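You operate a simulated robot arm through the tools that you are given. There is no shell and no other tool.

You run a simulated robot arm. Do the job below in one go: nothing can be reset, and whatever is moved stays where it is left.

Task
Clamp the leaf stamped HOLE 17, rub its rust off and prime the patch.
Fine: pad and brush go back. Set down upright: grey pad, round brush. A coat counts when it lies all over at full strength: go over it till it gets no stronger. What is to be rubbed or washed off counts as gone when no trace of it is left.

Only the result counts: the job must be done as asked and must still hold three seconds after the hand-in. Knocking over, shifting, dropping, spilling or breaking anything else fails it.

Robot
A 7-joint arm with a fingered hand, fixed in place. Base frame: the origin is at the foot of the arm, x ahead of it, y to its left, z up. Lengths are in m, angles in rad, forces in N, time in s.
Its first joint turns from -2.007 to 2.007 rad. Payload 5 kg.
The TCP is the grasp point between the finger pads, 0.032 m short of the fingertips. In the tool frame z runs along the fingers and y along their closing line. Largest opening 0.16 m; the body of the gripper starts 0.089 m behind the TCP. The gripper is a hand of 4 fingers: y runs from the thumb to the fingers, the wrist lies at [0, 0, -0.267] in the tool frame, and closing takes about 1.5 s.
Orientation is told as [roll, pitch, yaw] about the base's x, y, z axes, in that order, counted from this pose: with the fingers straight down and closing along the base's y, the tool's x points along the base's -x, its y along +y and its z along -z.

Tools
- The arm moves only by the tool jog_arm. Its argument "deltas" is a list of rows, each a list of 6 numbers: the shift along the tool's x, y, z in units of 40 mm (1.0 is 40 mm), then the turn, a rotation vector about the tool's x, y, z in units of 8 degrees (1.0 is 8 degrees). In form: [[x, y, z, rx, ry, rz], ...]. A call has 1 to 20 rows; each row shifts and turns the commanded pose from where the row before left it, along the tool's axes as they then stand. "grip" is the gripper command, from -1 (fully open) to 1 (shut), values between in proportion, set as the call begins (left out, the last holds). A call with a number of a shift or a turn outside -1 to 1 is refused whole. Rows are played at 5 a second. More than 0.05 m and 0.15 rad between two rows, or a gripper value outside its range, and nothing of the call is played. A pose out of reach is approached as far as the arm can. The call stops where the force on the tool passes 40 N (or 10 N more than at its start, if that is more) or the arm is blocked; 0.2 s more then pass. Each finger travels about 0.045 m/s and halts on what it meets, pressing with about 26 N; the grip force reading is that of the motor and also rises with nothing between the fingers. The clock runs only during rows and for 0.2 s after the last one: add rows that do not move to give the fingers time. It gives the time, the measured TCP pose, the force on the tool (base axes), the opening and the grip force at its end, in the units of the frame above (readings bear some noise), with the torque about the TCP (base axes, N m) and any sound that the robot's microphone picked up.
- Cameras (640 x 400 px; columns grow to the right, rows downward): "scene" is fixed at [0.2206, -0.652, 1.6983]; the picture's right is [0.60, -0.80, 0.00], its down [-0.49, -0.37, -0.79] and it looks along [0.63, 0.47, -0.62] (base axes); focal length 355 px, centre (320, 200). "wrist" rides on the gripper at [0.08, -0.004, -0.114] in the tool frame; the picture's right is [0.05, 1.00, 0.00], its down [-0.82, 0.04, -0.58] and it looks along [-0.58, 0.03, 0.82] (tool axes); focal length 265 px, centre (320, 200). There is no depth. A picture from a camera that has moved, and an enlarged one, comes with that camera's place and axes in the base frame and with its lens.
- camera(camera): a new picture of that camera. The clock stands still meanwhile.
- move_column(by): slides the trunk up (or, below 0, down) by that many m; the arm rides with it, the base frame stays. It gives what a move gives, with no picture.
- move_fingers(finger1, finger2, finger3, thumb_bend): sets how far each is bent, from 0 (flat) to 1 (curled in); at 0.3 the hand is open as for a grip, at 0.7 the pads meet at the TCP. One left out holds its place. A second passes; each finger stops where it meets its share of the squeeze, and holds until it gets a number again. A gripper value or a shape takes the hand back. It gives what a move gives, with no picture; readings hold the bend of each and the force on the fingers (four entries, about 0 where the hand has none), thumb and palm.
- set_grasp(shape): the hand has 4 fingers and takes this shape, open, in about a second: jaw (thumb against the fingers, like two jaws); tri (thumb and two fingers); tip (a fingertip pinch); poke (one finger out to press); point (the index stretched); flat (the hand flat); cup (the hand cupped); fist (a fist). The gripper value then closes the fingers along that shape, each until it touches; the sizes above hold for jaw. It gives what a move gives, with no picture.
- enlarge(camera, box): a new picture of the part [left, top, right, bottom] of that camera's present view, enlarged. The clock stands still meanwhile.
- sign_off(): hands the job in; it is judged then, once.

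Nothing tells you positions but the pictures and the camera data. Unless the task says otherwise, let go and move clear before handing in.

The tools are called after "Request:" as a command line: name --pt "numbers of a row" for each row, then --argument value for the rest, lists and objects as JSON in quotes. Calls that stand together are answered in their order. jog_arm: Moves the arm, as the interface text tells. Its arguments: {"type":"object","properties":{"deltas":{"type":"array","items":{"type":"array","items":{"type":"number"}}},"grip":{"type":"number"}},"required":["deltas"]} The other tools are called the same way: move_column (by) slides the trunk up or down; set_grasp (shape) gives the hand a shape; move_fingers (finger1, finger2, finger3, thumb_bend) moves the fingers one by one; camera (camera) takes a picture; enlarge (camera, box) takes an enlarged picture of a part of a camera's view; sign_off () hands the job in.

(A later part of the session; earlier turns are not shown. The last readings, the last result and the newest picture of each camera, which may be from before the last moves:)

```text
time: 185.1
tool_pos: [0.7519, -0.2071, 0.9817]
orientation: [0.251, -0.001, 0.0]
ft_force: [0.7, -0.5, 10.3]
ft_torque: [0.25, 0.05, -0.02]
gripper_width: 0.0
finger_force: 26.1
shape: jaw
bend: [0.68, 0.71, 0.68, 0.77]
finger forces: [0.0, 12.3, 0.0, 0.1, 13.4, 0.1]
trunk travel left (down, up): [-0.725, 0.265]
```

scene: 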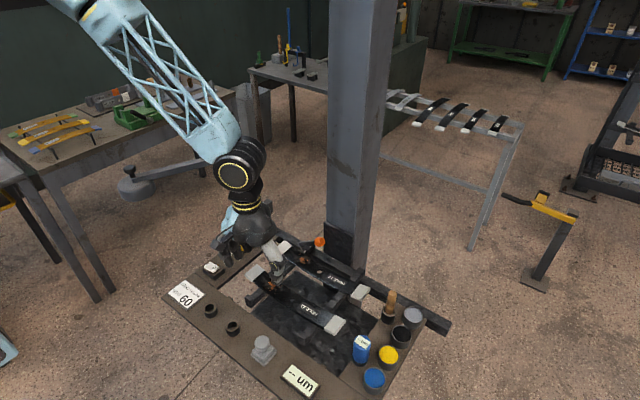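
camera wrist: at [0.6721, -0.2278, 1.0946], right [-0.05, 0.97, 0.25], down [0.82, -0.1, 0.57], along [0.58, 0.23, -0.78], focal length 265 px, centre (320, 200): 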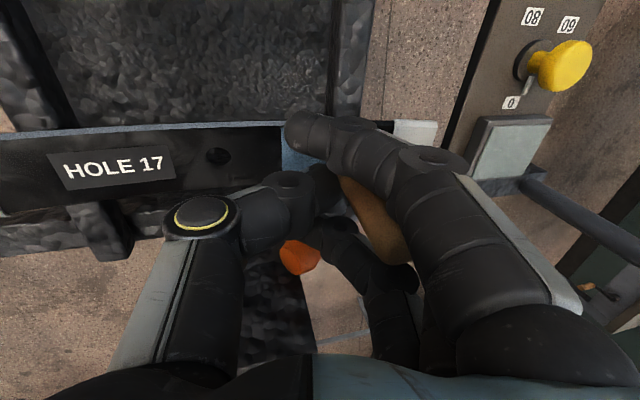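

Request:
jog_arm --pt "0 0.004 -0.016 0 0 0" --pt "0 0.2243 0.0306 0 0 0" --pt "0 0.2252 0.0272 0 0 0" --pt "0 0.226 0.024 0 0 0" --pt "0 -0.226 -0.024 0 0 0" --pt "0 -0.2252 -0.0272 0 0 0" --pt "0 -0.2243 -0.0306 0 0 0" --pt "0 -0.2235 -0.0337 0 0 0" --pt "0 -0.2227 -0.0369 0 0 0" --pt "0 -0.2218 -0.0403 0 0 0" --pt "0 0.2218 0.0403 0 0 0" --pt "0 0.2227 0.0369 0 0 0" --pt "0 0.2235 0.0337 0 0 0" --pt "0 0 0 0 0 0"

Request:
enlarge --camera "scene" --box '[260, 200, 360, 280]'

```text
time: 188.1
tool_pos: [0.7509, -0.2074, 0.9821]
orientation: [0.251, -0.001, 0.0]
ft_force: [-0.1, 0.3, -0.8]
ft_torque: [-0.02, -0.01, 0.01]
gripper_width: 0.0
finger_force: 26.3
shape: jaw
bend: [0.69, 0.72, 0.68, 0.76]
finger forces: [1.8, 8.7, 0.0, 0.1, 8.2, 0.0]
trunk travel left (down, up): [-0.725, 0.265]
```

```text
5.00 times, centred on (310, 240) of scene
camera zoom: at [0.2206, -0.652, 1.6983], right [0.6, -0.8, 0.0], down [-0.49, -0.37, -0.79], along [0.63, 0.47, -0.62], focal length 1773 px, centre (370, 0)
```

zoom: 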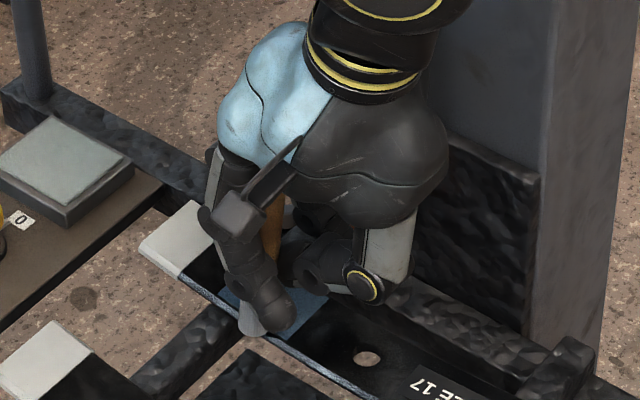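

The brush is pivoting in the grip with its tip toward the base. I'll lift off now and assess before going on.

Request:
jog_arm --pt "0 0.06 -0.24 0 0 0" --pt "0 0.12 -0.48 0 0 0" --pt "0 0.12 -0.48 0 0 0" --pt "0 0 0 0 0 0"

Request:
camera --camera "wrist"

Request:
enlarge --camera "scene" --box '[260, 190, 360, 270]'

```text
time: 189.1
tool_pos: [0.7506, -0.2086, 1.0309]
orientation: [0.252, 0.001, 0.0]
ft_force: [-0.1, 0.1, 0.4]
ft_torque: [-0.02, 0.02, 0.01]
gripper_width: 0.0001
finger_force: 25.7
shape: jaw
bend: [0.69, 0.72, 0.68, 0.76]
finger forces: [1.9, 8.7, 0.1, 0.1, 8.1, 0.0]
trunk travel left (down, up): [-0.725, 0.265]
```

```text
taken
camera wrist: at [0.6719, -0.2408, 1.1406], right [-0.05, 0.97, 0.25], down [0.82, -0.1, 0.57], along [0.58, 0.23, -0.78], focal length 265 px, centre (320, 200)
```

wrist: 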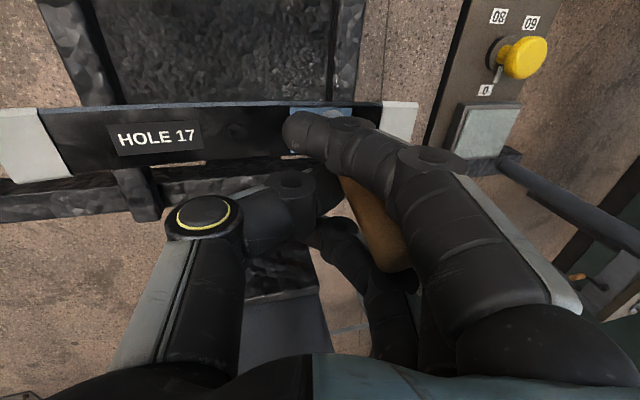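

```text
5.00 times, centred on (310, 230) of scene
camera zoom: at [0.2206, -0.652, 1.6983], right [0.6, -0.8, 0.0], down [-0.49, -0.37, -0.79], along [0.63, 0.47, -0.62], focal length 1773 px, centre (370, 50)
```

zoom: 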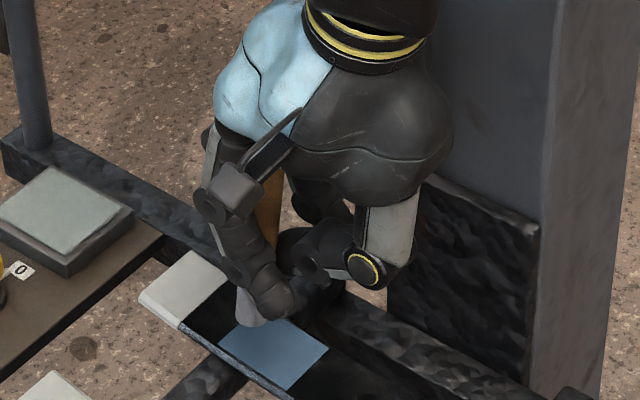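

Request:
jog_arm --pt "0 0.25 -0.96 0 0 0" --pt "0 0.7 0.18 0 0 0" --pt "0 0.7 0.18 0 0 0" --pt "0 0.7 0.18 0 0 0" --pt "0 0.7 0.18 0 0 0" --pt "0 0 0 0 0 0"

Request:
enlarge --camera "scene" --box '[285, 245, 317, 269]'

Request:
enlarge --camera "wrist" --box '[110, 60, 280, 160]'

Request:
enlarge --camera "scene" --box '[250, 160, 350, 240]'

```text
time: 190.4
tool_pos: [0.7521, -0.0927, 1.0704]
orientation: [0.251, 0.001, 0.0]
ft_force: [0.7, 0.2, 0.6]
ft_torque: [0.02, 0.01, -0.03]
gripper_width: 0.0001
finger_force: 26.0
shape: jaw
bend: [0.69, 0.72, 0.68, 0.76]
finger forces: [2.1, 8.7, 0.0, 0.0, 8.2, 0.0]
trunk travel left (down, up): [-0.725, 0.265]
```

```text
16.00 times, centred on (301, 257) of scene
camera zoom: at [0.2206, -0.652, 1.6983], right [0.6, -0.8, 0.0], down [-0.49, -0.37, -0.79], along [0.63, 0.47, -0.62], focal length 5673 px, centre (624, -712)
```

zoom: 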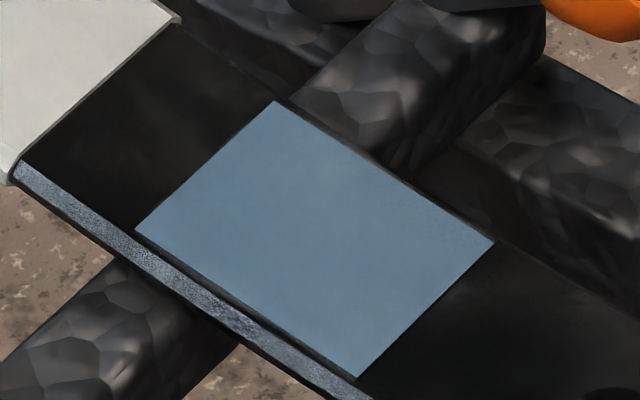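

```text
3.76 times, centred on (195, 110) of wrist
camera zoom: at [0.6729, -0.1245, 1.1799], right [-0.05, 0.97, 0.25], down [0.82, -0.1, 0.57], along [0.58, 0.23, -0.78], focal length 999 px, centre (791, 539)
```

zoom: 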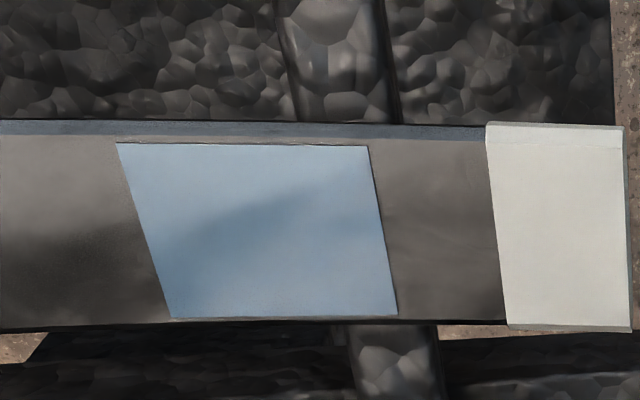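

```text
5.00 times, centred on (300, 200) of scene
camera zoom: at [0.2206, -0.652, 1.6983], right [0.6, -0.8, 0.0], down [-0.49, -0.37, -0.79], along [0.63, 0.47, -0.62], focal length 1773 px, centre (420, 200)
```

zoom: 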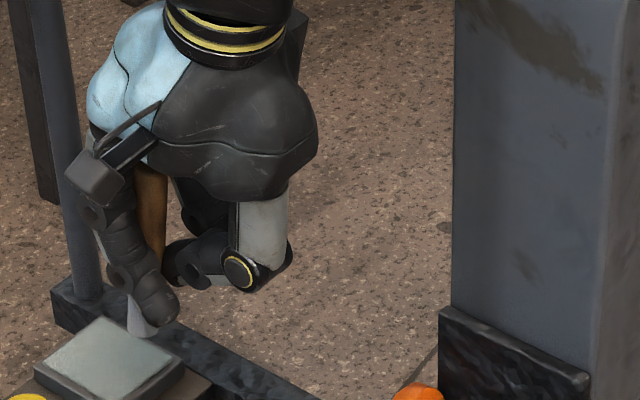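

The coat looks the same as after the previous pass, uniform and opaque. Before anything else I need the brush's pose in my hand to return it safely, so I'll zoom on it from both cameras.

Request:
enlarge --camera "scene" --box '[260, 190, 300, 230]'

Request:
enlarge --camera "wrist" --box '[280, 100, 440, 300]'

```text
10.00 times, centred on (280, 210) of scene
camera zoom: at [0.2206, -0.652, 1.6983], right [0.6, -0.8, 0.0], down [-0.49, -0.37, -0.79], along [0.63, 0.47, -0.62], focal length 3546 px, centre (720, 100)
```

zoom: 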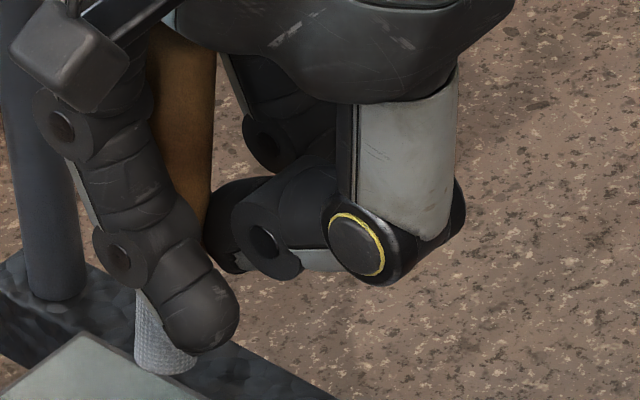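

```text
2.00 times, centred on (360, 200) of wrist
camera zoom: at [0.6729, -0.1245, 1.1799], right [-0.05, 0.97, 0.25], down [0.82, -0.1, 0.57], along [0.58, 0.23, -0.78], focal length 531 px, centre (240, 200)
```

zoom: 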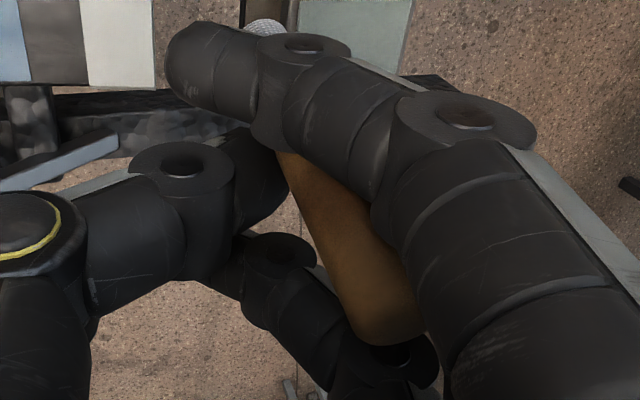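

From both views the brush now leans about 20° in x in the grip: tip about 26 mm toward the base and 58 mm below the TCP, top toward +x. I'll bring it above its holder and use the holder's bore to straighten it. First the carry, staying clear of the column.

Request:
jog_arm --pt "0 -0.96 -0.246 0 0 0" --pt "0 -0.96 -0.246 0 0 0" --pt "0 -0.96 -0.246 0 0 0" --pt "0 -0.96 -0.246 0 0 0" --pt "0 -0.96 -0.246 0 0 0" --pt "0 -0.96 -0.246 0 0 0" --pt "0 -0.96 -0.246 0 0 0" --pt "0 -0.96 -0.246 0 0 0" --pt "0 -0.96 -0.246 0 0 0" --pt "-0.3 -0.96 -0.246 0 0 0" --pt "-0.3 -0.05 -0.02 0 0 0" --pt "0 0 0 0 0 0"

Request:
enlarge --camera "scene" --box '[340, 240, 440, 340]'

Request:
camera --camera "wrist"

```text
time: 193.1
tool_pos: [0.7762, -0.4926, 1.0704]
orientation: [0.252, 0.0, 0.0]
ft_force: [-0.3, 0.7, -0.5]
ft_torque: [0.02, 0.03, -0.02]
gripper_width: 0.0
finger_force: 26.0
shape: jaw
bend: [0.69, 0.72, 0.68, 0.76]
finger forces: [2.8, 8.7, 0.1, 0.0, 8.4, 0.1]
trunk travel left (down, up): [-0.725, 0.265]
```

```text
4.00 times, centred on (390, 290) of scene
camera zoom: at [0.2206, -0.652, 1.6983], right [0.6, -0.8, 0.0], down [-0.49, -0.37, -0.79], along [0.63, 0.47, -0.62], focal length 1418 px, centre (40, -160)
```

zoom: 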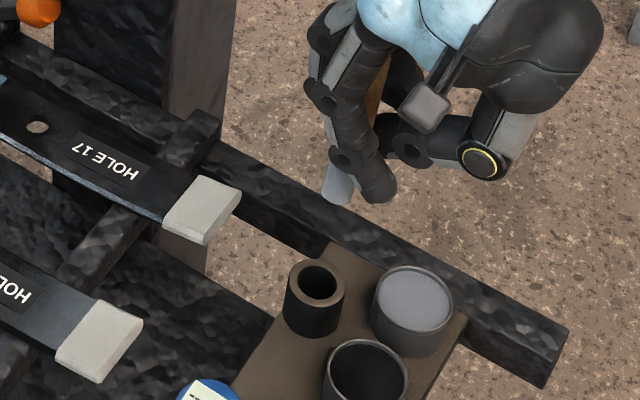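

```text
taken
camera wrist: at [0.695, -0.5238, 1.1799], right [-0.05, 0.97, 0.25], down [0.82, -0.1, 0.57], along [0.58, 0.23, -0.78], focal length 265 px, centre (320, 200)
```

wrist: 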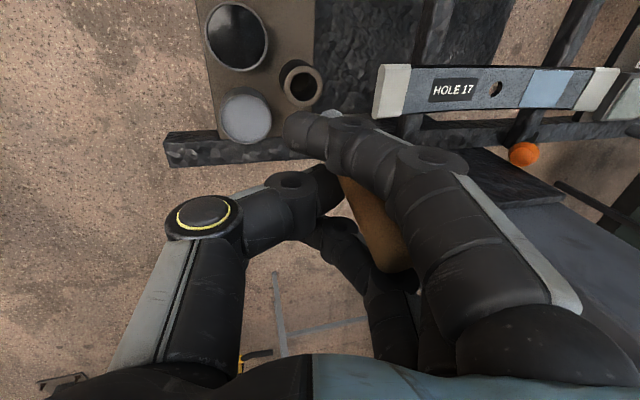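

I can now see both the bristle end and the holder mouth in each camera. I'll zoom for a precise relative measurement.

Request:
enlarge --camera "wrist" --box '[260, 50, 360, 130]'

Request:
enlarge --camera "scene" --box '[360, 260, 410, 320]'

```text
5.00 times, centred on (310, 90) of wrist
camera zoom: at [0.695, -0.5238, 1.1799], right [-0.05, 0.97, 0.25], down [0.82, -0.1, 0.57], along [0.58, 0.23, -0.78], focal length 1327 px, centre (370, 750)
```

zoom: 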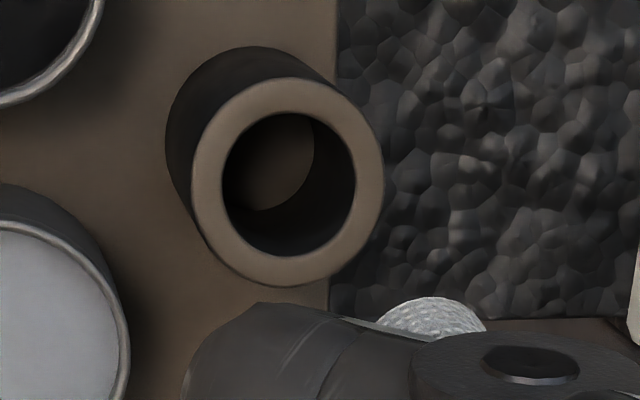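

```text
6.67 times, centred on (385, 290) of scene
camera zoom: at [0.2206, -0.652, 1.6983], right [0.6, -0.8, 0.0], down [-0.49, -0.37, -0.79], along [0.63, 0.47, -0.62], focal length 2364 px, centre (-113, -400)
```

zoom: 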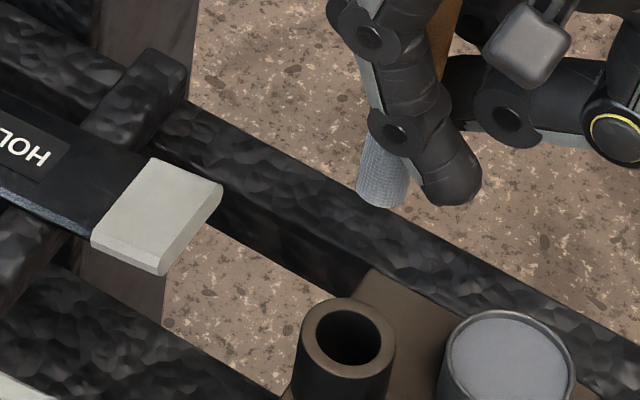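

Relative to the holder mouth (about (0.750, −0.4735), top z≈0.928), the tip is almost exactly above it, 90 mm up. I'll lower most of the way and re-check.

Request:
jog_arm --pt "-0.035 0.02 0 0 0 0" --pt "0 -0.223 0.872 0 0 0" --pt "0 -0.173 0.678 0 0 0" --pt "0 -0.074 0.29 0 0 0" --pt "0 0 0 0 0 0"

Request:
enlarge --camera "wrist" --box '[260, 50, 360, 130]'

Request:
enlarge --camera "scene" --box '[360, 260, 410, 320]'

```text
time: 194.2
tool_pos: [0.7778, -0.4903, 0.9931]
orientation: [0.251, -0.001, 0.0]
ft_force: [-0.2, 0.4, -0.5]
ft_torque: [-0.01, 0.02, 0.0]
gripper_width: 0.0
finger_force: 26.1
shape: jaw
bend: [0.69, 0.72, 0.68, 0.76]
finger forces: [2.9, 8.6, 0.0, 0.0, 8.3, 0.1]
trunk travel left (down, up): [-0.725, 0.265]
```

```text
5.00 times, centred on (310, 90) of wrist
camera zoom: at [0.6977, -0.5221, 1.1038], right [-0.05, 0.97, 0.25], down [0.82, -0.1, 0.57], along [0.58, 0.23, -0.78], focal length 1327 px, centre (370, 750)
```

zoom: 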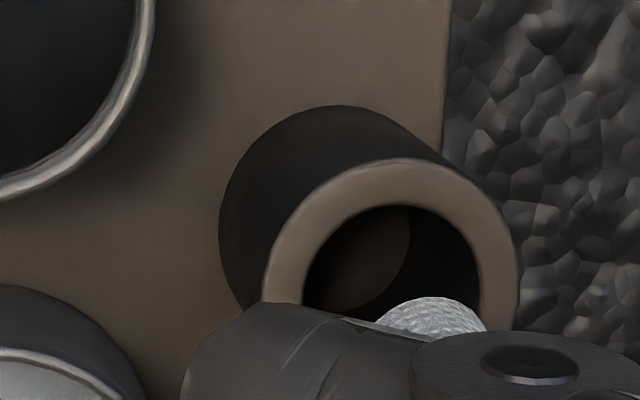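

```text
6.67 times, centred on (385, 290) of scene
camera zoom: at [0.2206, -0.652, 1.6983], right [0.6, -0.8, 0.0], down [-0.49, -0.37, -0.79], along [0.63, 0.47, -0.62], focal length 2364 px, centre (-113, -400)
```

zoom: 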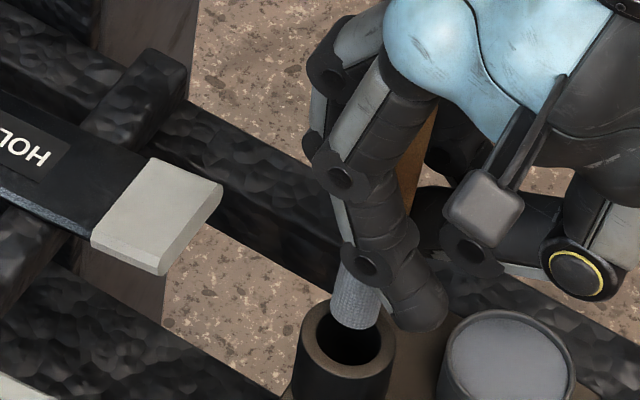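

Nearly centred, about 2 mm off. I'll correct and lower the tip about 10 mm into the bore, watching the force.

Request:
jog_arm --pt "0.05 -0.033 0 0 0 0" --pt "0 -0.037 0.145 0 0 0" --pt "0 -0.037 0.145 0 0 0" --pt "0 -0.037 0.145 0 0 0" --pt "0 -0.025 0.097 0 0 0" --pt "0 0 0 0 0 0"

Request:
enlarge --camera "wrist" --box '[260, 60, 420, 280]'

Request:
enlarge --camera "scene" --box '[360, 260, 410, 320]'

```text
time: 195.7
tool_pos: [0.7746, -0.491, 0.9719]
orientation: [0.253, -0.002, 0.0]
ft_force: [0.6, 0.7, -0.4]
ft_torque: [-0.04, 0.0, -0.03]
gripper_width: 0.0
finger_force: 25.8
shape: jaw
bend: [0.7, 0.72, 0.68, 0.76]
finger forces: [8.0, 9.1, 0.0, 0.0, 6.1, 0.0]
trunk travel left (down, up): [-0.725, 0.265]
```

```text
1.82 times, centred on (340, 170) of wrist
camera zoom: at [0.6954, -0.5234, 1.0818], right [-0.05, 0.97, 0.25], down [0.82, -0.1, 0.57], along [0.58, 0.23, -0.78], focal length 483 px, centre (284, 254)
```

zoom: 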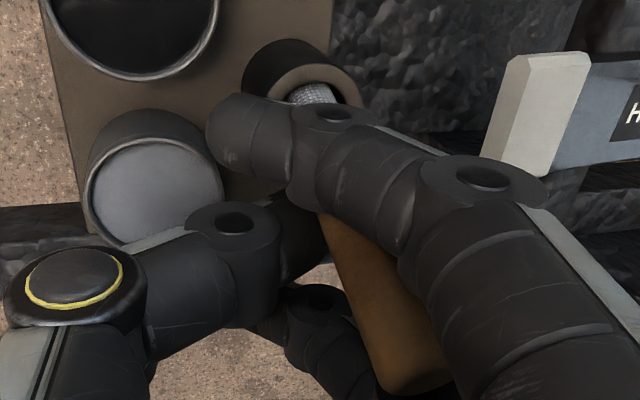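

```text
6.67 times, centred on (385, 290) of scene
camera zoom: at [0.2206, -0.652, 1.6983], right [0.6, -0.8, 0.0], down [-0.49, -0.37, -0.79], along [0.63, 0.47, -0.62], focal length 2364 px, centre (-113, -400)
```

zoom: 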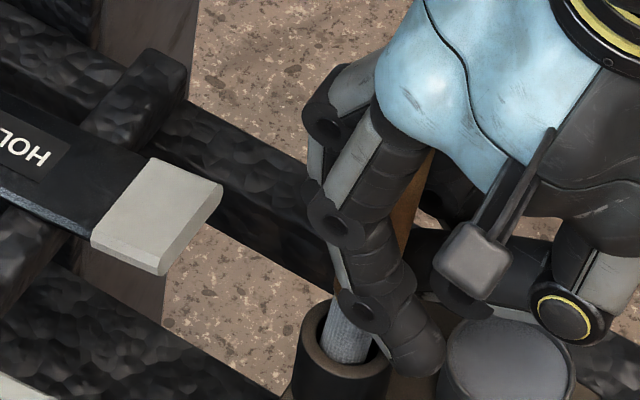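

The bristles are inside the bore. Next I'll move the hand toward −x so the holder straightens the brush.

Request:
jog_arm --pt "0.1 0 0 0 0 0" --pt "0.1 0 0 0 0 0" --pt "0.1 0 0 0 0 0" --pt "0 0 0 0 0 0"

Request:
enlarge --camera "wrist" --box '[260, 60, 420, 280]'

Request:
enlarge --camera "scene" --box '[360, 260, 410, 320]'

```text
time: 196.7
tool_pos: [0.7657, -0.491, 0.9726]
orientation: [0.252, -0.001, 0.001]
ft_force: [10.8, 0.8, 2.9]
ft_torque: [0.04, -0.59, -0.21]
gripper_width: 0.0
finger_force: 25.9
shape: jaw
bend: [0.69, 0.72, 0.68, 0.76]
finger forces: [8.5, 15.7, 0.0, 0.0, 10.6, 0.0]
trunk travel left (down, up): [-0.725, 0.265]
```

```text
1.82 times, centred on (340, 170) of wrist
camera zoom: at [0.6844, -0.5231, 1.0818], right [-0.05, 0.97, 0.25], down [0.81, -0.1, 0.57], along [0.58, 0.23, -0.78], focal length 483 px, centre (284, 254)
```

zoom: 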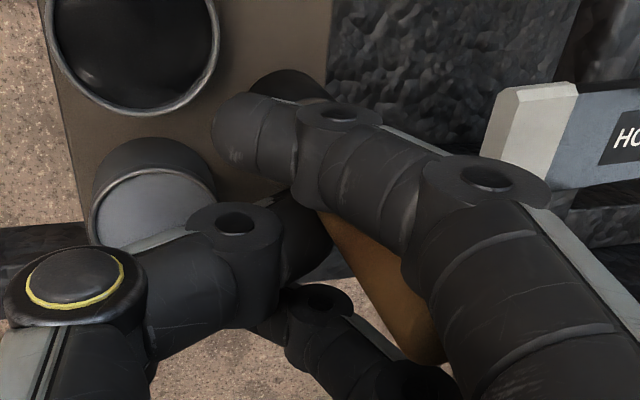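

```text
6.67 times, centred on (385, 290) of scene
camera zoom: at [0.2206, -0.652, 1.6983], right [0.6, -0.8, 0.0], down [-0.49, -0.37, -0.79], along [0.63, 0.47, -0.62], focal length 2364 px, centre (-113, -400)
```

zoom: 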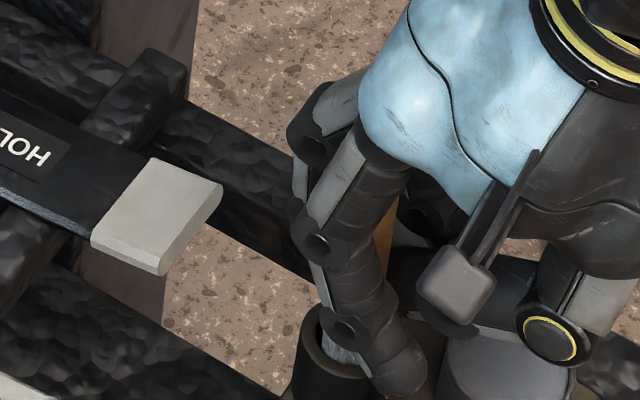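

It's straightening, with about 11 N lateral load. I'll continue a bit.

Request:
jog_arm --pt "0.08 0 0 0 0 0" --pt "0.08 0 0 0 0 0" --pt "0.08 0 0 0 0 0" --pt "0 0 0 0 0 0"

Request:
enlarge --camera "wrist" --box '[260, 60, 420, 280]'

Request:
enlarge --camera "scene" --box '[360, 260, 410, 320]'

```text
time: 197.4
tool_pos: [0.7618, -0.4904, 0.9743]
orientation: [0.251, -0.012, 0.004]
ft_force: [22.3, -1.7, -6.0]
ft_torque: [-0.22, -1.37, -0.33]
gripper_width: 0.0
finger_force: 26.2
shape: jaw
bend: [0.69, 0.72, 0.68, 0.76]
finger forces: [19.9, 24.5, 0.0, 0.0, 20.8, 0.0]
trunk travel left (down, up): [-0.725, 0.265]
stopped in row 3: the force on the tool passed its limit at 43 N (the readings are from after the stop); the commanded pose is now the measured one
```

```text
1.82 times, centred on (340, 170) of wrist
camera zoom: at [0.6808, -0.5219, 1.0825], right [-0.06, 0.97, 0.25], down [0.81, -0.1, 0.58], along [0.59, 0.23, -0.78], focal length 483 px, centre (284, 254)
```

zoom: 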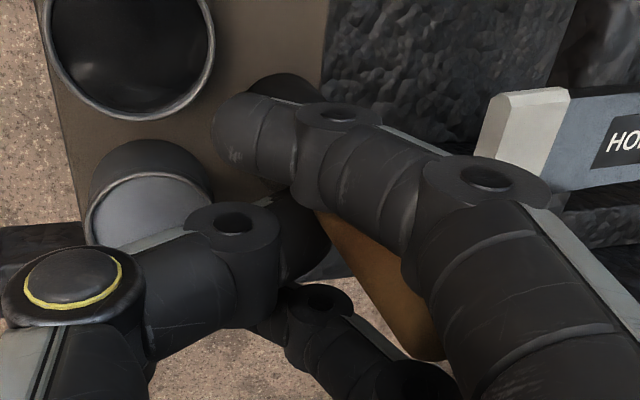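

```text
6.67 times, centred on (385, 290) of scene
camera zoom: at [0.2206, -0.652, 1.6983], right [0.6, -0.8, 0.0], down [-0.49, -0.37, -0.79], along [0.63, 0.47, -0.62], focal length 2364 px, centre (-113, -400)
```

zoom: 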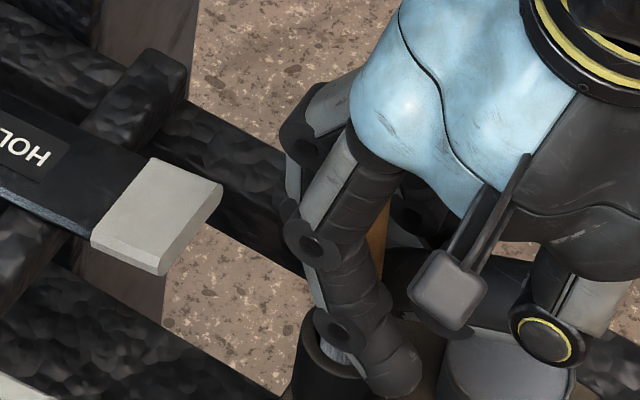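

It's jamming because finger 1 also presses on the leaning brush. I'll relieve the side load a little and lower deeper into the bore so it's safely captured.

Request:
jog_arm --pt "-0.04 0 0 0 0 0" --pt "0 -0.018 0.07 0 0 0" --pt "0 -0.018 0.07 0 0 0" --pt "0 0 0 0 0 0"

Request:
enlarge --camera "scene" --box '[360, 260, 410, 320]'

```text
time: 198.4
tool_pos: [0.7629, -0.489, 0.9694]
orientation: [0.25, -0.009, 0.002]
ft_force: [26.8, -1.7, 15.6]
ft_torque: [0.14, -1.07, -0.34]
gripper_width: 0.0
finger_force: 26.1
shape: jaw
bend: [0.69, 0.72, 0.68, 0.77]
finger forces: [20.6, 24.4, 0.0, 0.0, 25.2, 0.1]
trunk travel left (down, up): [-0.725, 0.265]
```

```text
6.67 times, centred on (385, 290) of scene
camera zoom: at [0.2206, -0.652, 1.6983], right [0.6, -0.8, 0.0], down [-0.49, -0.37, -0.79], along [0.63, 0.47, -0.62], focal length 2364 px, centre (-113, -400)
```

zoom: 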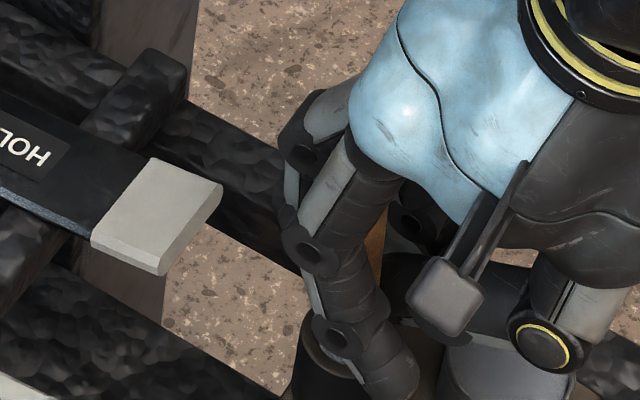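

The fingertips are at the holder's rim, so I can't go lower in this grip. I'll relieve the load before letting the holder take the brush.

Request:
jog_arm --pt "0 0.018 -0.07 0 0 0" --pt "-0.05 0 0 0 0 0" --pt "0 0 0 0 0 0"

Request:
enlarge --camera "wrist" --box '[260, 60, 420, 280]'

Request:
enlarge --camera "scene" --box '[360, 260, 410, 320]'

```text
time: 199.2
tool_pos: [0.763, -0.4901, 0.9709]
orientation: [0.251, -0.005, 0.003]
ft_force: [18.9, 0.0, 0.5]
ft_torque: [0.05, -1.01, -0.33]
gripper_width: 0.0
finger_force: 25.7
shape: jaw
bend: [0.69, 0.72, 0.68, 0.77]
finger forces: [19.4, 23.9, 0.0, 0.0, 17.4, 0.1]
trunk travel left (down, up): [-0.725, 0.265]
```

```text
1.82 times, centred on (340, 170) of wrist
camera zoom: at [0.682, -0.5223, 1.0793], right [-0.06, 0.97, 0.25], down [0.81, -0.1, 0.57], along [0.58, 0.23, -0.78], focal length 483 px, centre (284, 254)
```

zoom: 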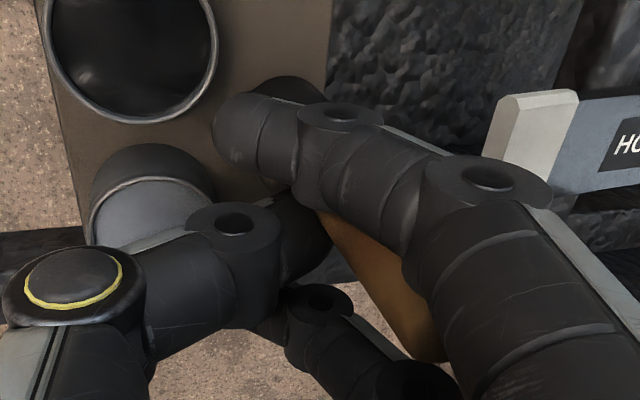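

```text
6.67 times, centred on (385, 290) of scene
camera zoom: at [0.2206, -0.652, 1.6983], right [0.6, -0.8, 0.0], down [-0.49, -0.37, -0.79], along [0.63, 0.47, -0.62], focal length 2364 px, centre (-113, -400)
```

zoom: 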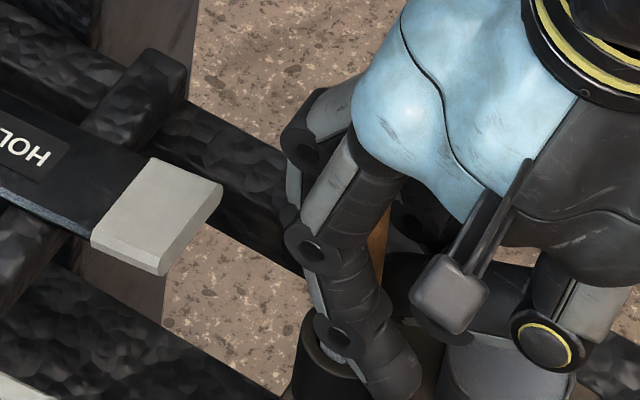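

Request:
jog_arm --pt "-0.06 0 0 0 0 0" --pt "-0.04 0 0 0 0 0" --pt "0 0 0 0 0 0"

```text
time: 200.0
tool_pos: [0.7647, -0.4908, 0.9709]
orientation: [0.251, -0.006, 0.002]
ft_force: [2.9, -0.5, -2.4]
ft_torque: [-0.02, -0.17, -0.05]
gripper_width: 0.0
finger_force: 25.9
shape: jaw
bend: [0.69, 0.72, 0.68, 0.76]
finger forces: [8.0, 9.6, 0.0, 0.1, 7.0, 0.0]
trunk travel left (down, up): [-0.725, 0.265]
```

Load relieved. I'll ease finger 1 back so only finger 2 and the thumb hold the handle; the bore captures the tip. Then I can finish straightening it.

Request:
move_fingers --finger1 0.5

Request:
camera --camera "wrist"

Request:
enlarge --camera "scene" --box '[360, 260, 410, 320]'

```text
time: 201.0
tool_pos: [0.7664, -0.4896, 0.9709]
orientation: [0.252, -0.008, 0.001]
ft_force: [1.3, -2.0, -0.7]
ft_torque: [-0.08, -0.09, -0.01]
gripper_width: 0.0183
finger_force: 26.1
shape: fingers
bend: [0.56, 0.72, 0.68, 0.76]
finger forces: [24.6, 23.5, 0.1, 0.0, 3.5, 0.0]
trunk travel left (down, up): [-0.725, 0.265]
```

```text
taken
camera wrist: at [0.6856, -0.5224, 1.0805], right [-0.06, 0.97, 0.25], down [0.81, -0.1, 0.58], along [0.58, 0.23, -0.78], focal length 265 px, centre (320, 200)
```

wrist: 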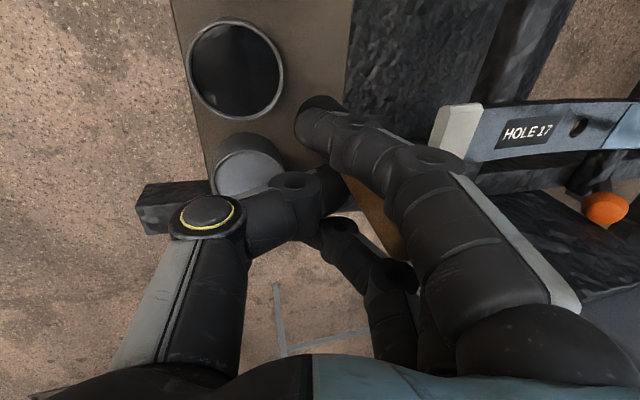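

```text
6.67 times, centred on (385, 290) of scene
camera zoom: at [0.2206, -0.652, 1.6983], right [0.6, -0.8, 0.0], down [-0.49, -0.37, -0.79], along [0.63, 0.47, -0.62], focal length 2364 px, centre (-113, -400)
```

zoom: 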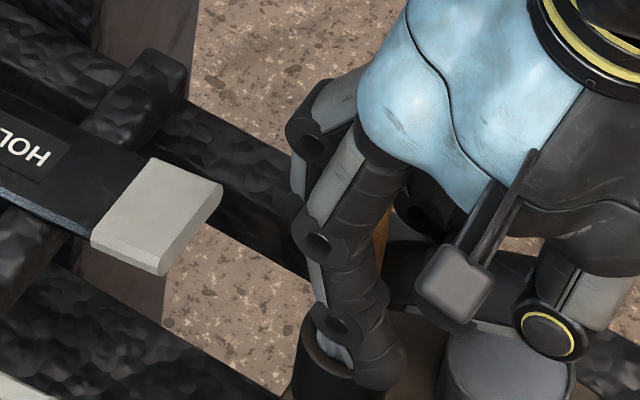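

Finger 1 is hooked on the −y side of the leaning brush and pulls on it. I'll set finger 1 to a relaxed middle position so it doesn't press either way.

Request:
move_fingers --finger1 0.64

Request:
enlarge --camera "wrist" --box '[260, 60, 420, 280]'

```text
time: 202.0
tool_pos: [0.7653, -0.4896, 0.972]
orientation: [0.251, -0.009, 0.002]
ft_force: [2.9, -0.3, -0.8]
ft_torque: [-0.06, -0.23, -0.02]
gripper_width: 0.018
finger_force: 24.3
shape: fingers
bend: [0.67, 0.72, 0.68, 0.76]
finger forces: [20.4, 23.5, 0.0, 0.0, 4.5, 0.0]
trunk travel left (down, up): [-0.725, 0.265]
```

```text
1.82 times, centred on (340, 170) of wrist
camera zoom: at [0.6857, -0.5223, 1.0804], right [-0.06, 0.97, 0.25], down [0.81, -0.1, 0.58], along [0.58, 0.23, -0.78], focal length 483 px, centre (284, 254)
```

zoom: 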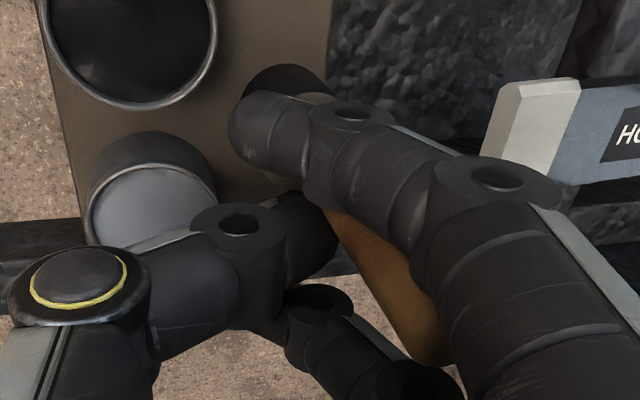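

The upper handle seems to be trapped beside finger 1, and finger 1's tip may simply be butting against the holder's outside. I'll raise 6 mm to clear the rim and retry opening finger 1.

Request:
jog_arm --pt "0 0.018 -0.07 0 0 0" --pt "0 0.018 -0.07 0 0 0" --pt "0 0 0 0 0 0"

Request:
enlarge --camera "scene" --box '[360, 260, 410, 320]'

```text
time: 202.8
tool_pos: [0.7662, -0.4899, 0.9783]
orientation: [0.252, -0.009, 0.001]
ft_force: [1.1, 0.1, -0.9]
ft_torque: [-0.05, -0.09, -0.01]
gripper_width: 0.0178
finger_force: 24.4
shape: fingers
bend: [0.68, 0.72, 0.68, 0.76]
finger forces: [22.1, 22.9, 0.0, 0.0, 4.9, 0.0]
trunk travel left (down, up): [-0.725, 0.265]
```

```text
6.67 times, centred on (385, 290) of scene
camera zoom: at [0.2206, -0.652, 1.6983], right [0.6, -0.8, 0.0], down [-0.49, -0.37, -0.79], along [0.63, 0.47, -0.62], focal length 2364 px, centre (-113, -400)
```

zoom: 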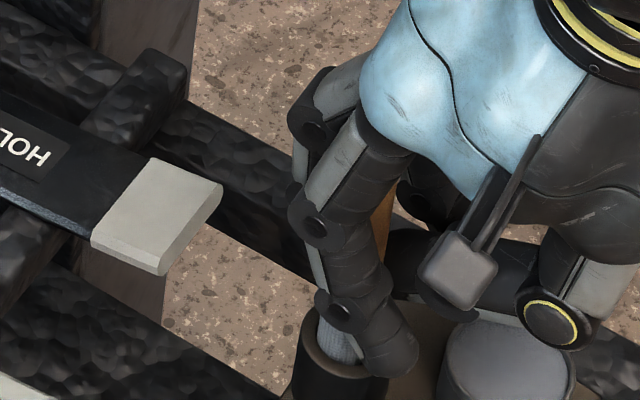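

Request:
move_fingers --finger1 0.78

Request:
enlarge --camera "wrist" --box '[260, 60, 420, 280]'

Request:
enlarge --camera "scene" --box '[360, 260, 410, 320]'

```text
time: 203.8
tool_pos: [0.7665, -0.4904, 0.9787]
orientation: [0.251, -0.01, 0.002]
ft_force: [5.5, -0.2, 0.4]
ft_torque: [0.05, -0.28, -0.07]
gripper_width: 0.019
finger_force: 30.7
shape: fingers
bend: [0.79, 0.72, 0.68, 0.76]
finger forces: [26.1, 23.8, 0.0, 0.1, 10.5, 0.0]
trunk travel left (down, up): [-0.725, 0.265]
```

```text
1.82 times, centred on (340, 170) of wrist
camera zoom: at [0.6862, -0.5221, 1.0866], right [-0.06, 0.97, 0.25], down [0.81, -0.1, 0.58], along [0.58, 0.23, -0.78], focal length 483 px, centre (284, 254)
```

zoom: 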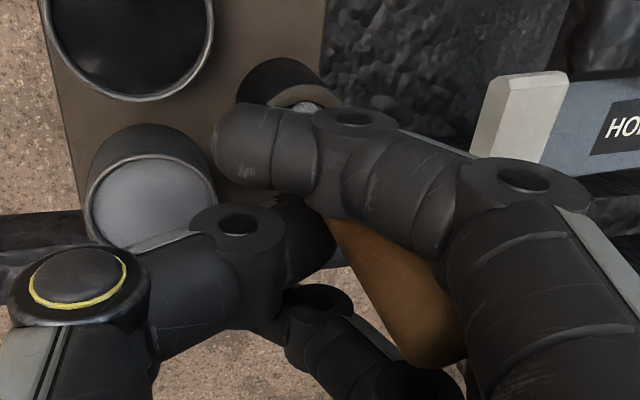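

```text
6.67 times, centred on (385, 290) of scene
camera zoom: at [0.2206, -0.652, 1.6983], right [0.6, -0.8, 0.0], down [-0.49, -0.37, -0.79], along [0.63, 0.47, -0.62], focal length 2364 px, centre (-113, -400)
```

zoom: 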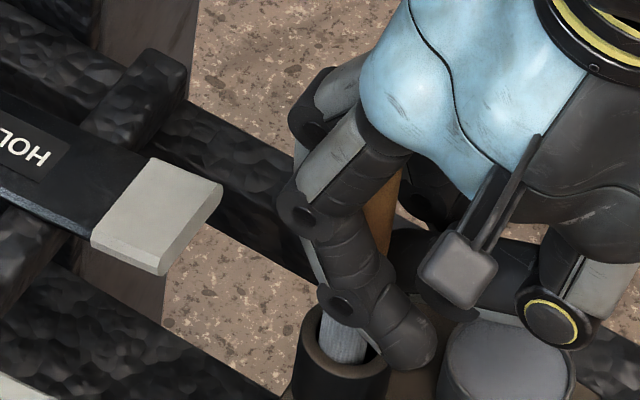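

With finger 1 curled further its tip has moved off the rim. I'll lower again to seat the brush deeper.

Request:
jog_arm --pt "0 -0.018 0.07 0 0 0" --pt "0 -0.018 0.07 0 0 0" --pt "0 -0.018 0.07 0 0 0" --pt "0 0 0 0 0 0"

Request:
enlarge --camera "scene" --box '[360, 260, 410, 320]'

```text
time: 204.8
tool_pos: [0.7661, -0.4902, 0.9682]
orientation: [0.252, -0.008, 0.0]
ft_force: [5.1, -1.8, 0.3]
ft_torque: [-0.09, -0.28, -0.02]
gripper_width: 0.019
finger_force: 26.3
shape: fingers
bend: [0.79, 0.72, 0.68, 0.76]
finger forces: [20.8, 20.4, 0.0, 0.0, 11.8, 0.1]
trunk travel left (down, up): [-0.725, 0.265]
```

```text
6.67 times, centred on (385, 290) of scene
camera zoom: at [0.2206, -0.652, 1.6983], right [0.6, -0.8, 0.0], down [-0.49, -0.37, -0.79], along [0.63, 0.47, -0.62], focal length 2364 px, centre (-113, -400)
```

zoom: 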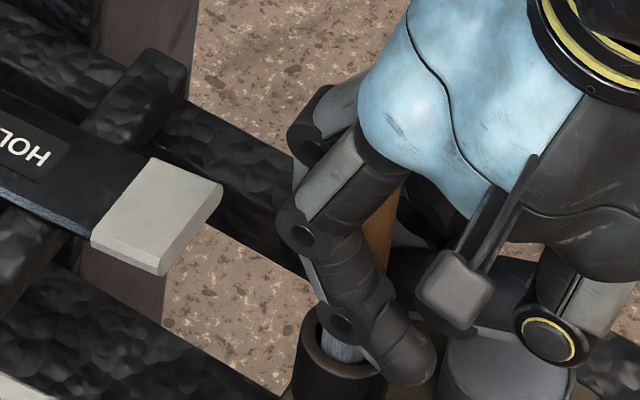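

Request:
jog_arm --pt "0 -0.018 0.07 0 0 0" --pt "0.03 -0.018 0.07 0 0 0" --pt "0.03 -0.018 0.07 0 0 0" --pt "0 0 0 0 0 0"

Request:
enlarge --camera "scene" --box '[360, 260, 410, 320]'

```text
time: 205.8
tool_pos: [0.7646, -0.4885, 0.9599]
orientation: [0.251, -0.008, 0.005]
ft_force: [11.1, -1.7, 2.5]
ft_torque: [-0.06, -0.49, -0.13]
gripper_width: 0.0193
finger_force: 24.4
shape: fingers
bend: [0.79, 0.72, 0.68, 0.76]
finger forces: [14.7, 20.6, 0.1, 0.0, 13.6, 0.0]
trunk travel left (down, up): [-0.725, 0.265]
```

```text
6.67 times, centred on (385, 290) of scene
camera zoom: at [0.2206, -0.652, 1.6983], right [0.6, -0.8, 0.0], down [-0.49, -0.37, -0.79], along [0.63, 0.47, -0.62], focal length 2364 px, centre (-113, -400)
```

zoom: 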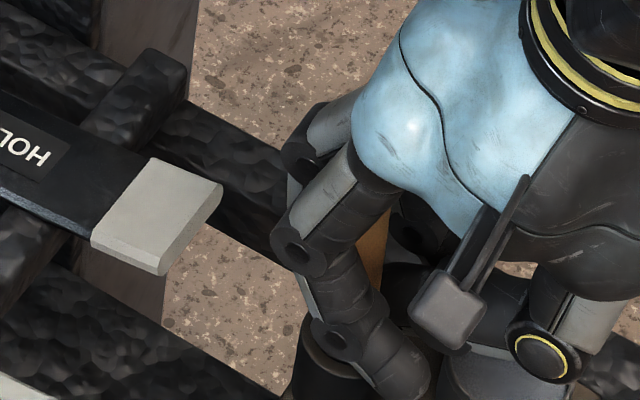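

Request:
jog_arm --pt "0.03 -0.012 0.05 0 0 0" --pt "0.03 -0.012 0.05 0 0 0" --pt "0 0 0 0 0 0"

Request:
enlarge --camera "wrist" --box '[260, 60, 420, 280]'

```text
time: 206.6
tool_pos: [0.762, -0.4892, 0.9595]
orientation: [0.251, -0.014, 0.003]
ft_force: [28.2, -6.0, 28.9]
ft_torque: [0.5, -0.99, -0.4]
gripper_width: 0.0189
finger_force: 44.7
shape: fingers
bend: [0.79, 0.73, 0.68, 0.78]
finger forces: [22.3, 42.2, 0.1, 0.0, 25.6, 0.0]
trunk travel left (down, up): [-0.725, 0.265]
```

```text
1.82 times, centred on (340, 170) of wrist
camera zoom: at [0.6826, -0.5215, 1.0671], right [-0.06, 0.97, 0.25], down [0.81, -0.1, 0.58], along [0.59, 0.23, -0.78], focal length 483 px, centre (284, 254)
```

zoom: 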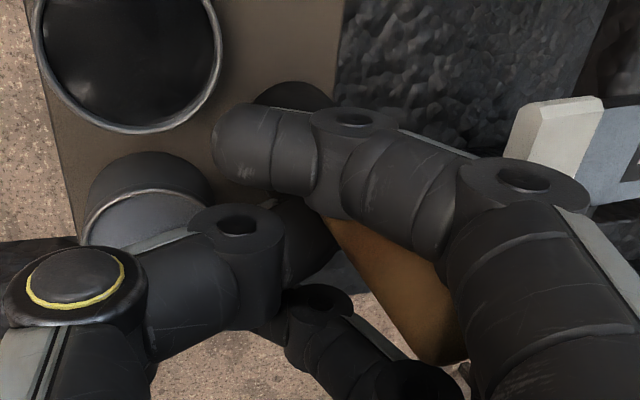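

Firm resistance now, at about 22 mm insertion. I'll back off 2 mm to unload, then loosen the thumb slightly so the brush can settle into the bore while still caged by the fingers.

Request:
jog_arm --pt "-0.04 0.012 -0.05 0 0 0" --pt "-0.02 0 0 0 0 0" --pt "0 0 0 0 0 0"

Request:
move_fingers --thumb_bend 0.7

Request:
enlarge --camera "wrist" --box '[260, 60, 420, 280]'

Request:
enlarge --camera "scene" --box '[360, 260, 410, 320]'

```text
time: 207.4
tool_pos: [0.7645, -0.4899, 0.9577]
orientation: [0.25, -0.006, 0.001]
ft_force: [18.5, -2.5, 22.6]
ft_torque: [0.46, -0.74, -0.24]
gripper_width: 0.0187
finger_force: 38.8
shape: fingers
bend: [0.79, 0.73, 0.68, 0.78]
finger forces: [20.0, 38.9, 0.1, 0.0, 19.5, 0.0]
trunk travel left (down, up): [-0.725, 0.265]
```

```text
time: 208.4
tool_pos: [0.7634, -0.4895, 0.9594]
orientation: [0.249, -0.009, 0.002]
ft_force: [10.2, 8.9, 20.5]
ft_torque: [0.65, -0.45, -0.21]
gripper_width: 0.0174
finger_force: 27.6
shape: fingers
bend: [0.79, 0.73, 0.68, 0.76]
finger forces: [11.6, 30.3, 0.0, 0.0, 13.3, 0.1]
trunk travel left (down, up): [-0.725, 0.265]
```

```text
1.82 times, centred on (340, 170) of wrist
camera zoom: at [0.683, -0.5211, 1.0676], right [-0.06, 0.97, 0.25], down [0.81, -0.1, 0.58], along [0.58, 0.23, -0.78], focal length 483 px, centre (284, 254)
```

zoom: 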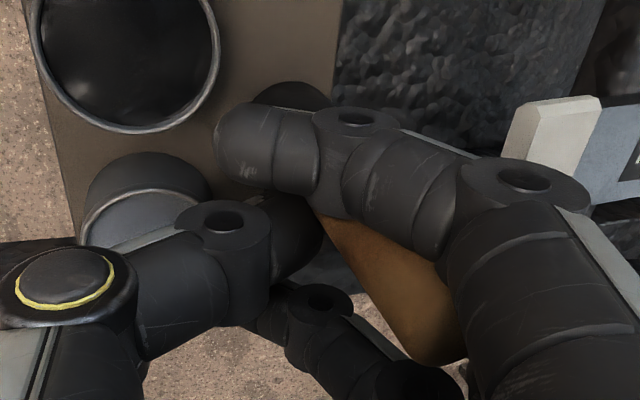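

```text
6.67 times, centred on (385, 290) of scene
camera zoom: at [0.2206, -0.652, 1.6983], right [0.6, -0.8, 0.0], down [-0.49, -0.37, -0.79], along [0.63, 0.47, -0.62], focal length 2364 px, centre (-113, -400)
```

zoom: 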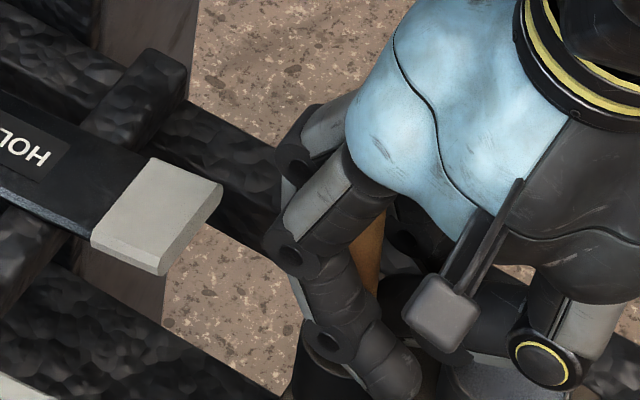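

Request:
jog_arm --pt "-0.03 0.015 -0.06 0 0 0" --pt "0 0.01 -0.04 0 0 0" --pt "0 0 0 0 0 0"

Request:
move_fingers --thumb_bend 0.6

Request:
enlarge --camera "wrist" --box '[260, 60, 420, 280]'

Request:
enlarge --camera "scene" --box '[360, 260, 410, 320]'

```text
time: 209.2
tool_pos: [0.7638, -0.4904, 0.9612]
orientation: [0.25, -0.007, 0.002]
ft_force: [2.0, 5.5, 5.7]
ft_torque: [0.25, -0.17, -0.09]
gripper_width: 0.0168
finger_force: 14.9
shape: fingers
bend: [0.78, 0.73, 0.68, 0.75]
finger forces: [8.1, 13.5, 0.0, 0.1, 8.3, 0.0]
trunk travel left (down, up): [-0.725, 0.265]
```

```text
time: 210.2
tool_pos: [0.7639, -0.488, 0.965]
orientation: [0.248, -0.012, 0.003]
ft_force: [6.6, 5.1, 31.2]
ft_torque: [0.32, -0.05, -0.11]
gripper_width: 0.0171
finger_force: 25.7
shape: fingers
bend: [0.79, 0.73, 0.68, 0.73]
finger forces: [8.0, 13.6, 0.0, 0.0, 29.7, 0.0]
trunk travel left (down, up): [-0.725, 0.265]
```

```text
1.82 times, centred on (340, 170) of wrist
camera zoom: at [0.6842, -0.5212, 1.0737], right [-0.06, 0.97, 0.24], down [0.81, -0.1, 0.58], along [0.58, 0.23, -0.78], focal length 483 px, centre (284, 254)
```

zoom: 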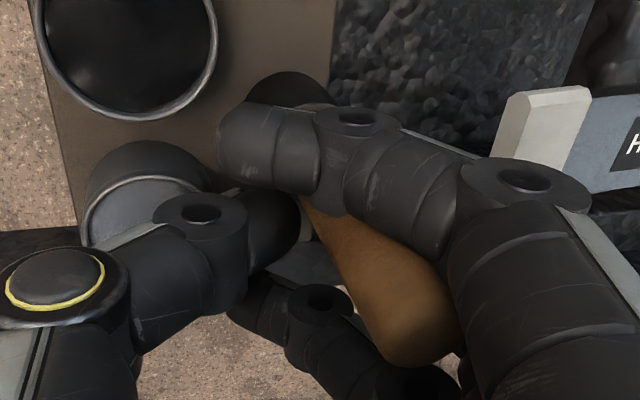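

```text
6.67 times, centred on (385, 290) of scene
camera zoom: at [0.2206, -0.652, 1.6983], right [0.6, -0.8, 0.0], down [-0.49, -0.37, -0.79], along [0.63, 0.47, -0.62], focal length 2364 px, centre (-113, -400)
```

zoom: 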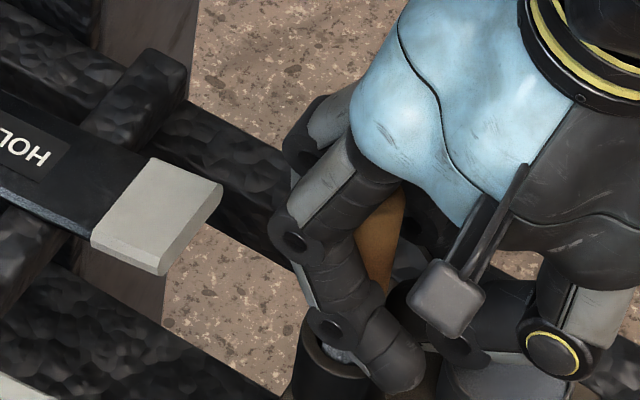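

The thumb, straightening, is pressing on something below it (probably the grey can's rim). I'll curl it back right away.

Request:
move_fingers --thumb_bend 0.72

Request:
enlarge --camera "scene" --box '[360, 250, 440, 330]'

Request:
camera --camera "wrist"

```text
time: 211.2
tool_pos: [0.7639, -0.4892, 0.962]
orientation: [0.25, -0.005, 0.003]
ft_force: [0.8, 1.1, 5.4]
ft_torque: [0.04, -0.17, -0.1]
gripper_width: 0.0168
finger_force: 16.4
shape: fingers
bend: [0.79, 0.73, 0.68, 0.74]
finger forces: [8.8, 14.4, 0.0, 0.1, 8.8, 0.0]
trunk travel left (down, up): [-0.725, 0.265]
```

```text
5.00 times, centred on (400, 290) of scene
camera zoom: at [0.2206, -0.652, 1.6983], right [0.6, -0.8, 0.0], down [-0.49, -0.37, -0.79], along [0.63, 0.47, -0.62], focal length 1773 px, centre (-80, -250)
```

zoom: 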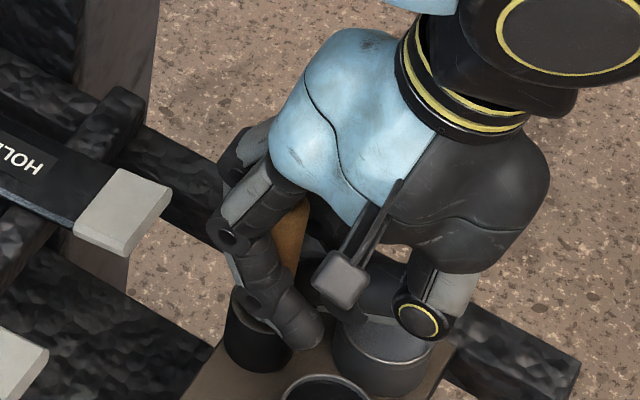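

```text
taken
camera wrist: at [0.6841, -0.5222, 1.0706], right [-0.06, 0.97, 0.25], down [0.81, -0.1, 0.58], along [0.58, 0.23, -0.78], focal length 265 px, centre (320, 200)
```

wrist: 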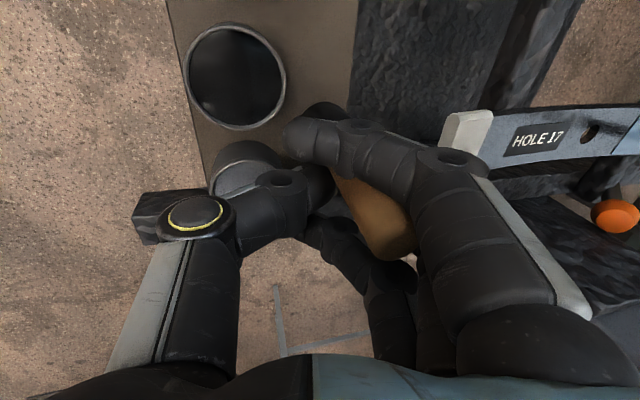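

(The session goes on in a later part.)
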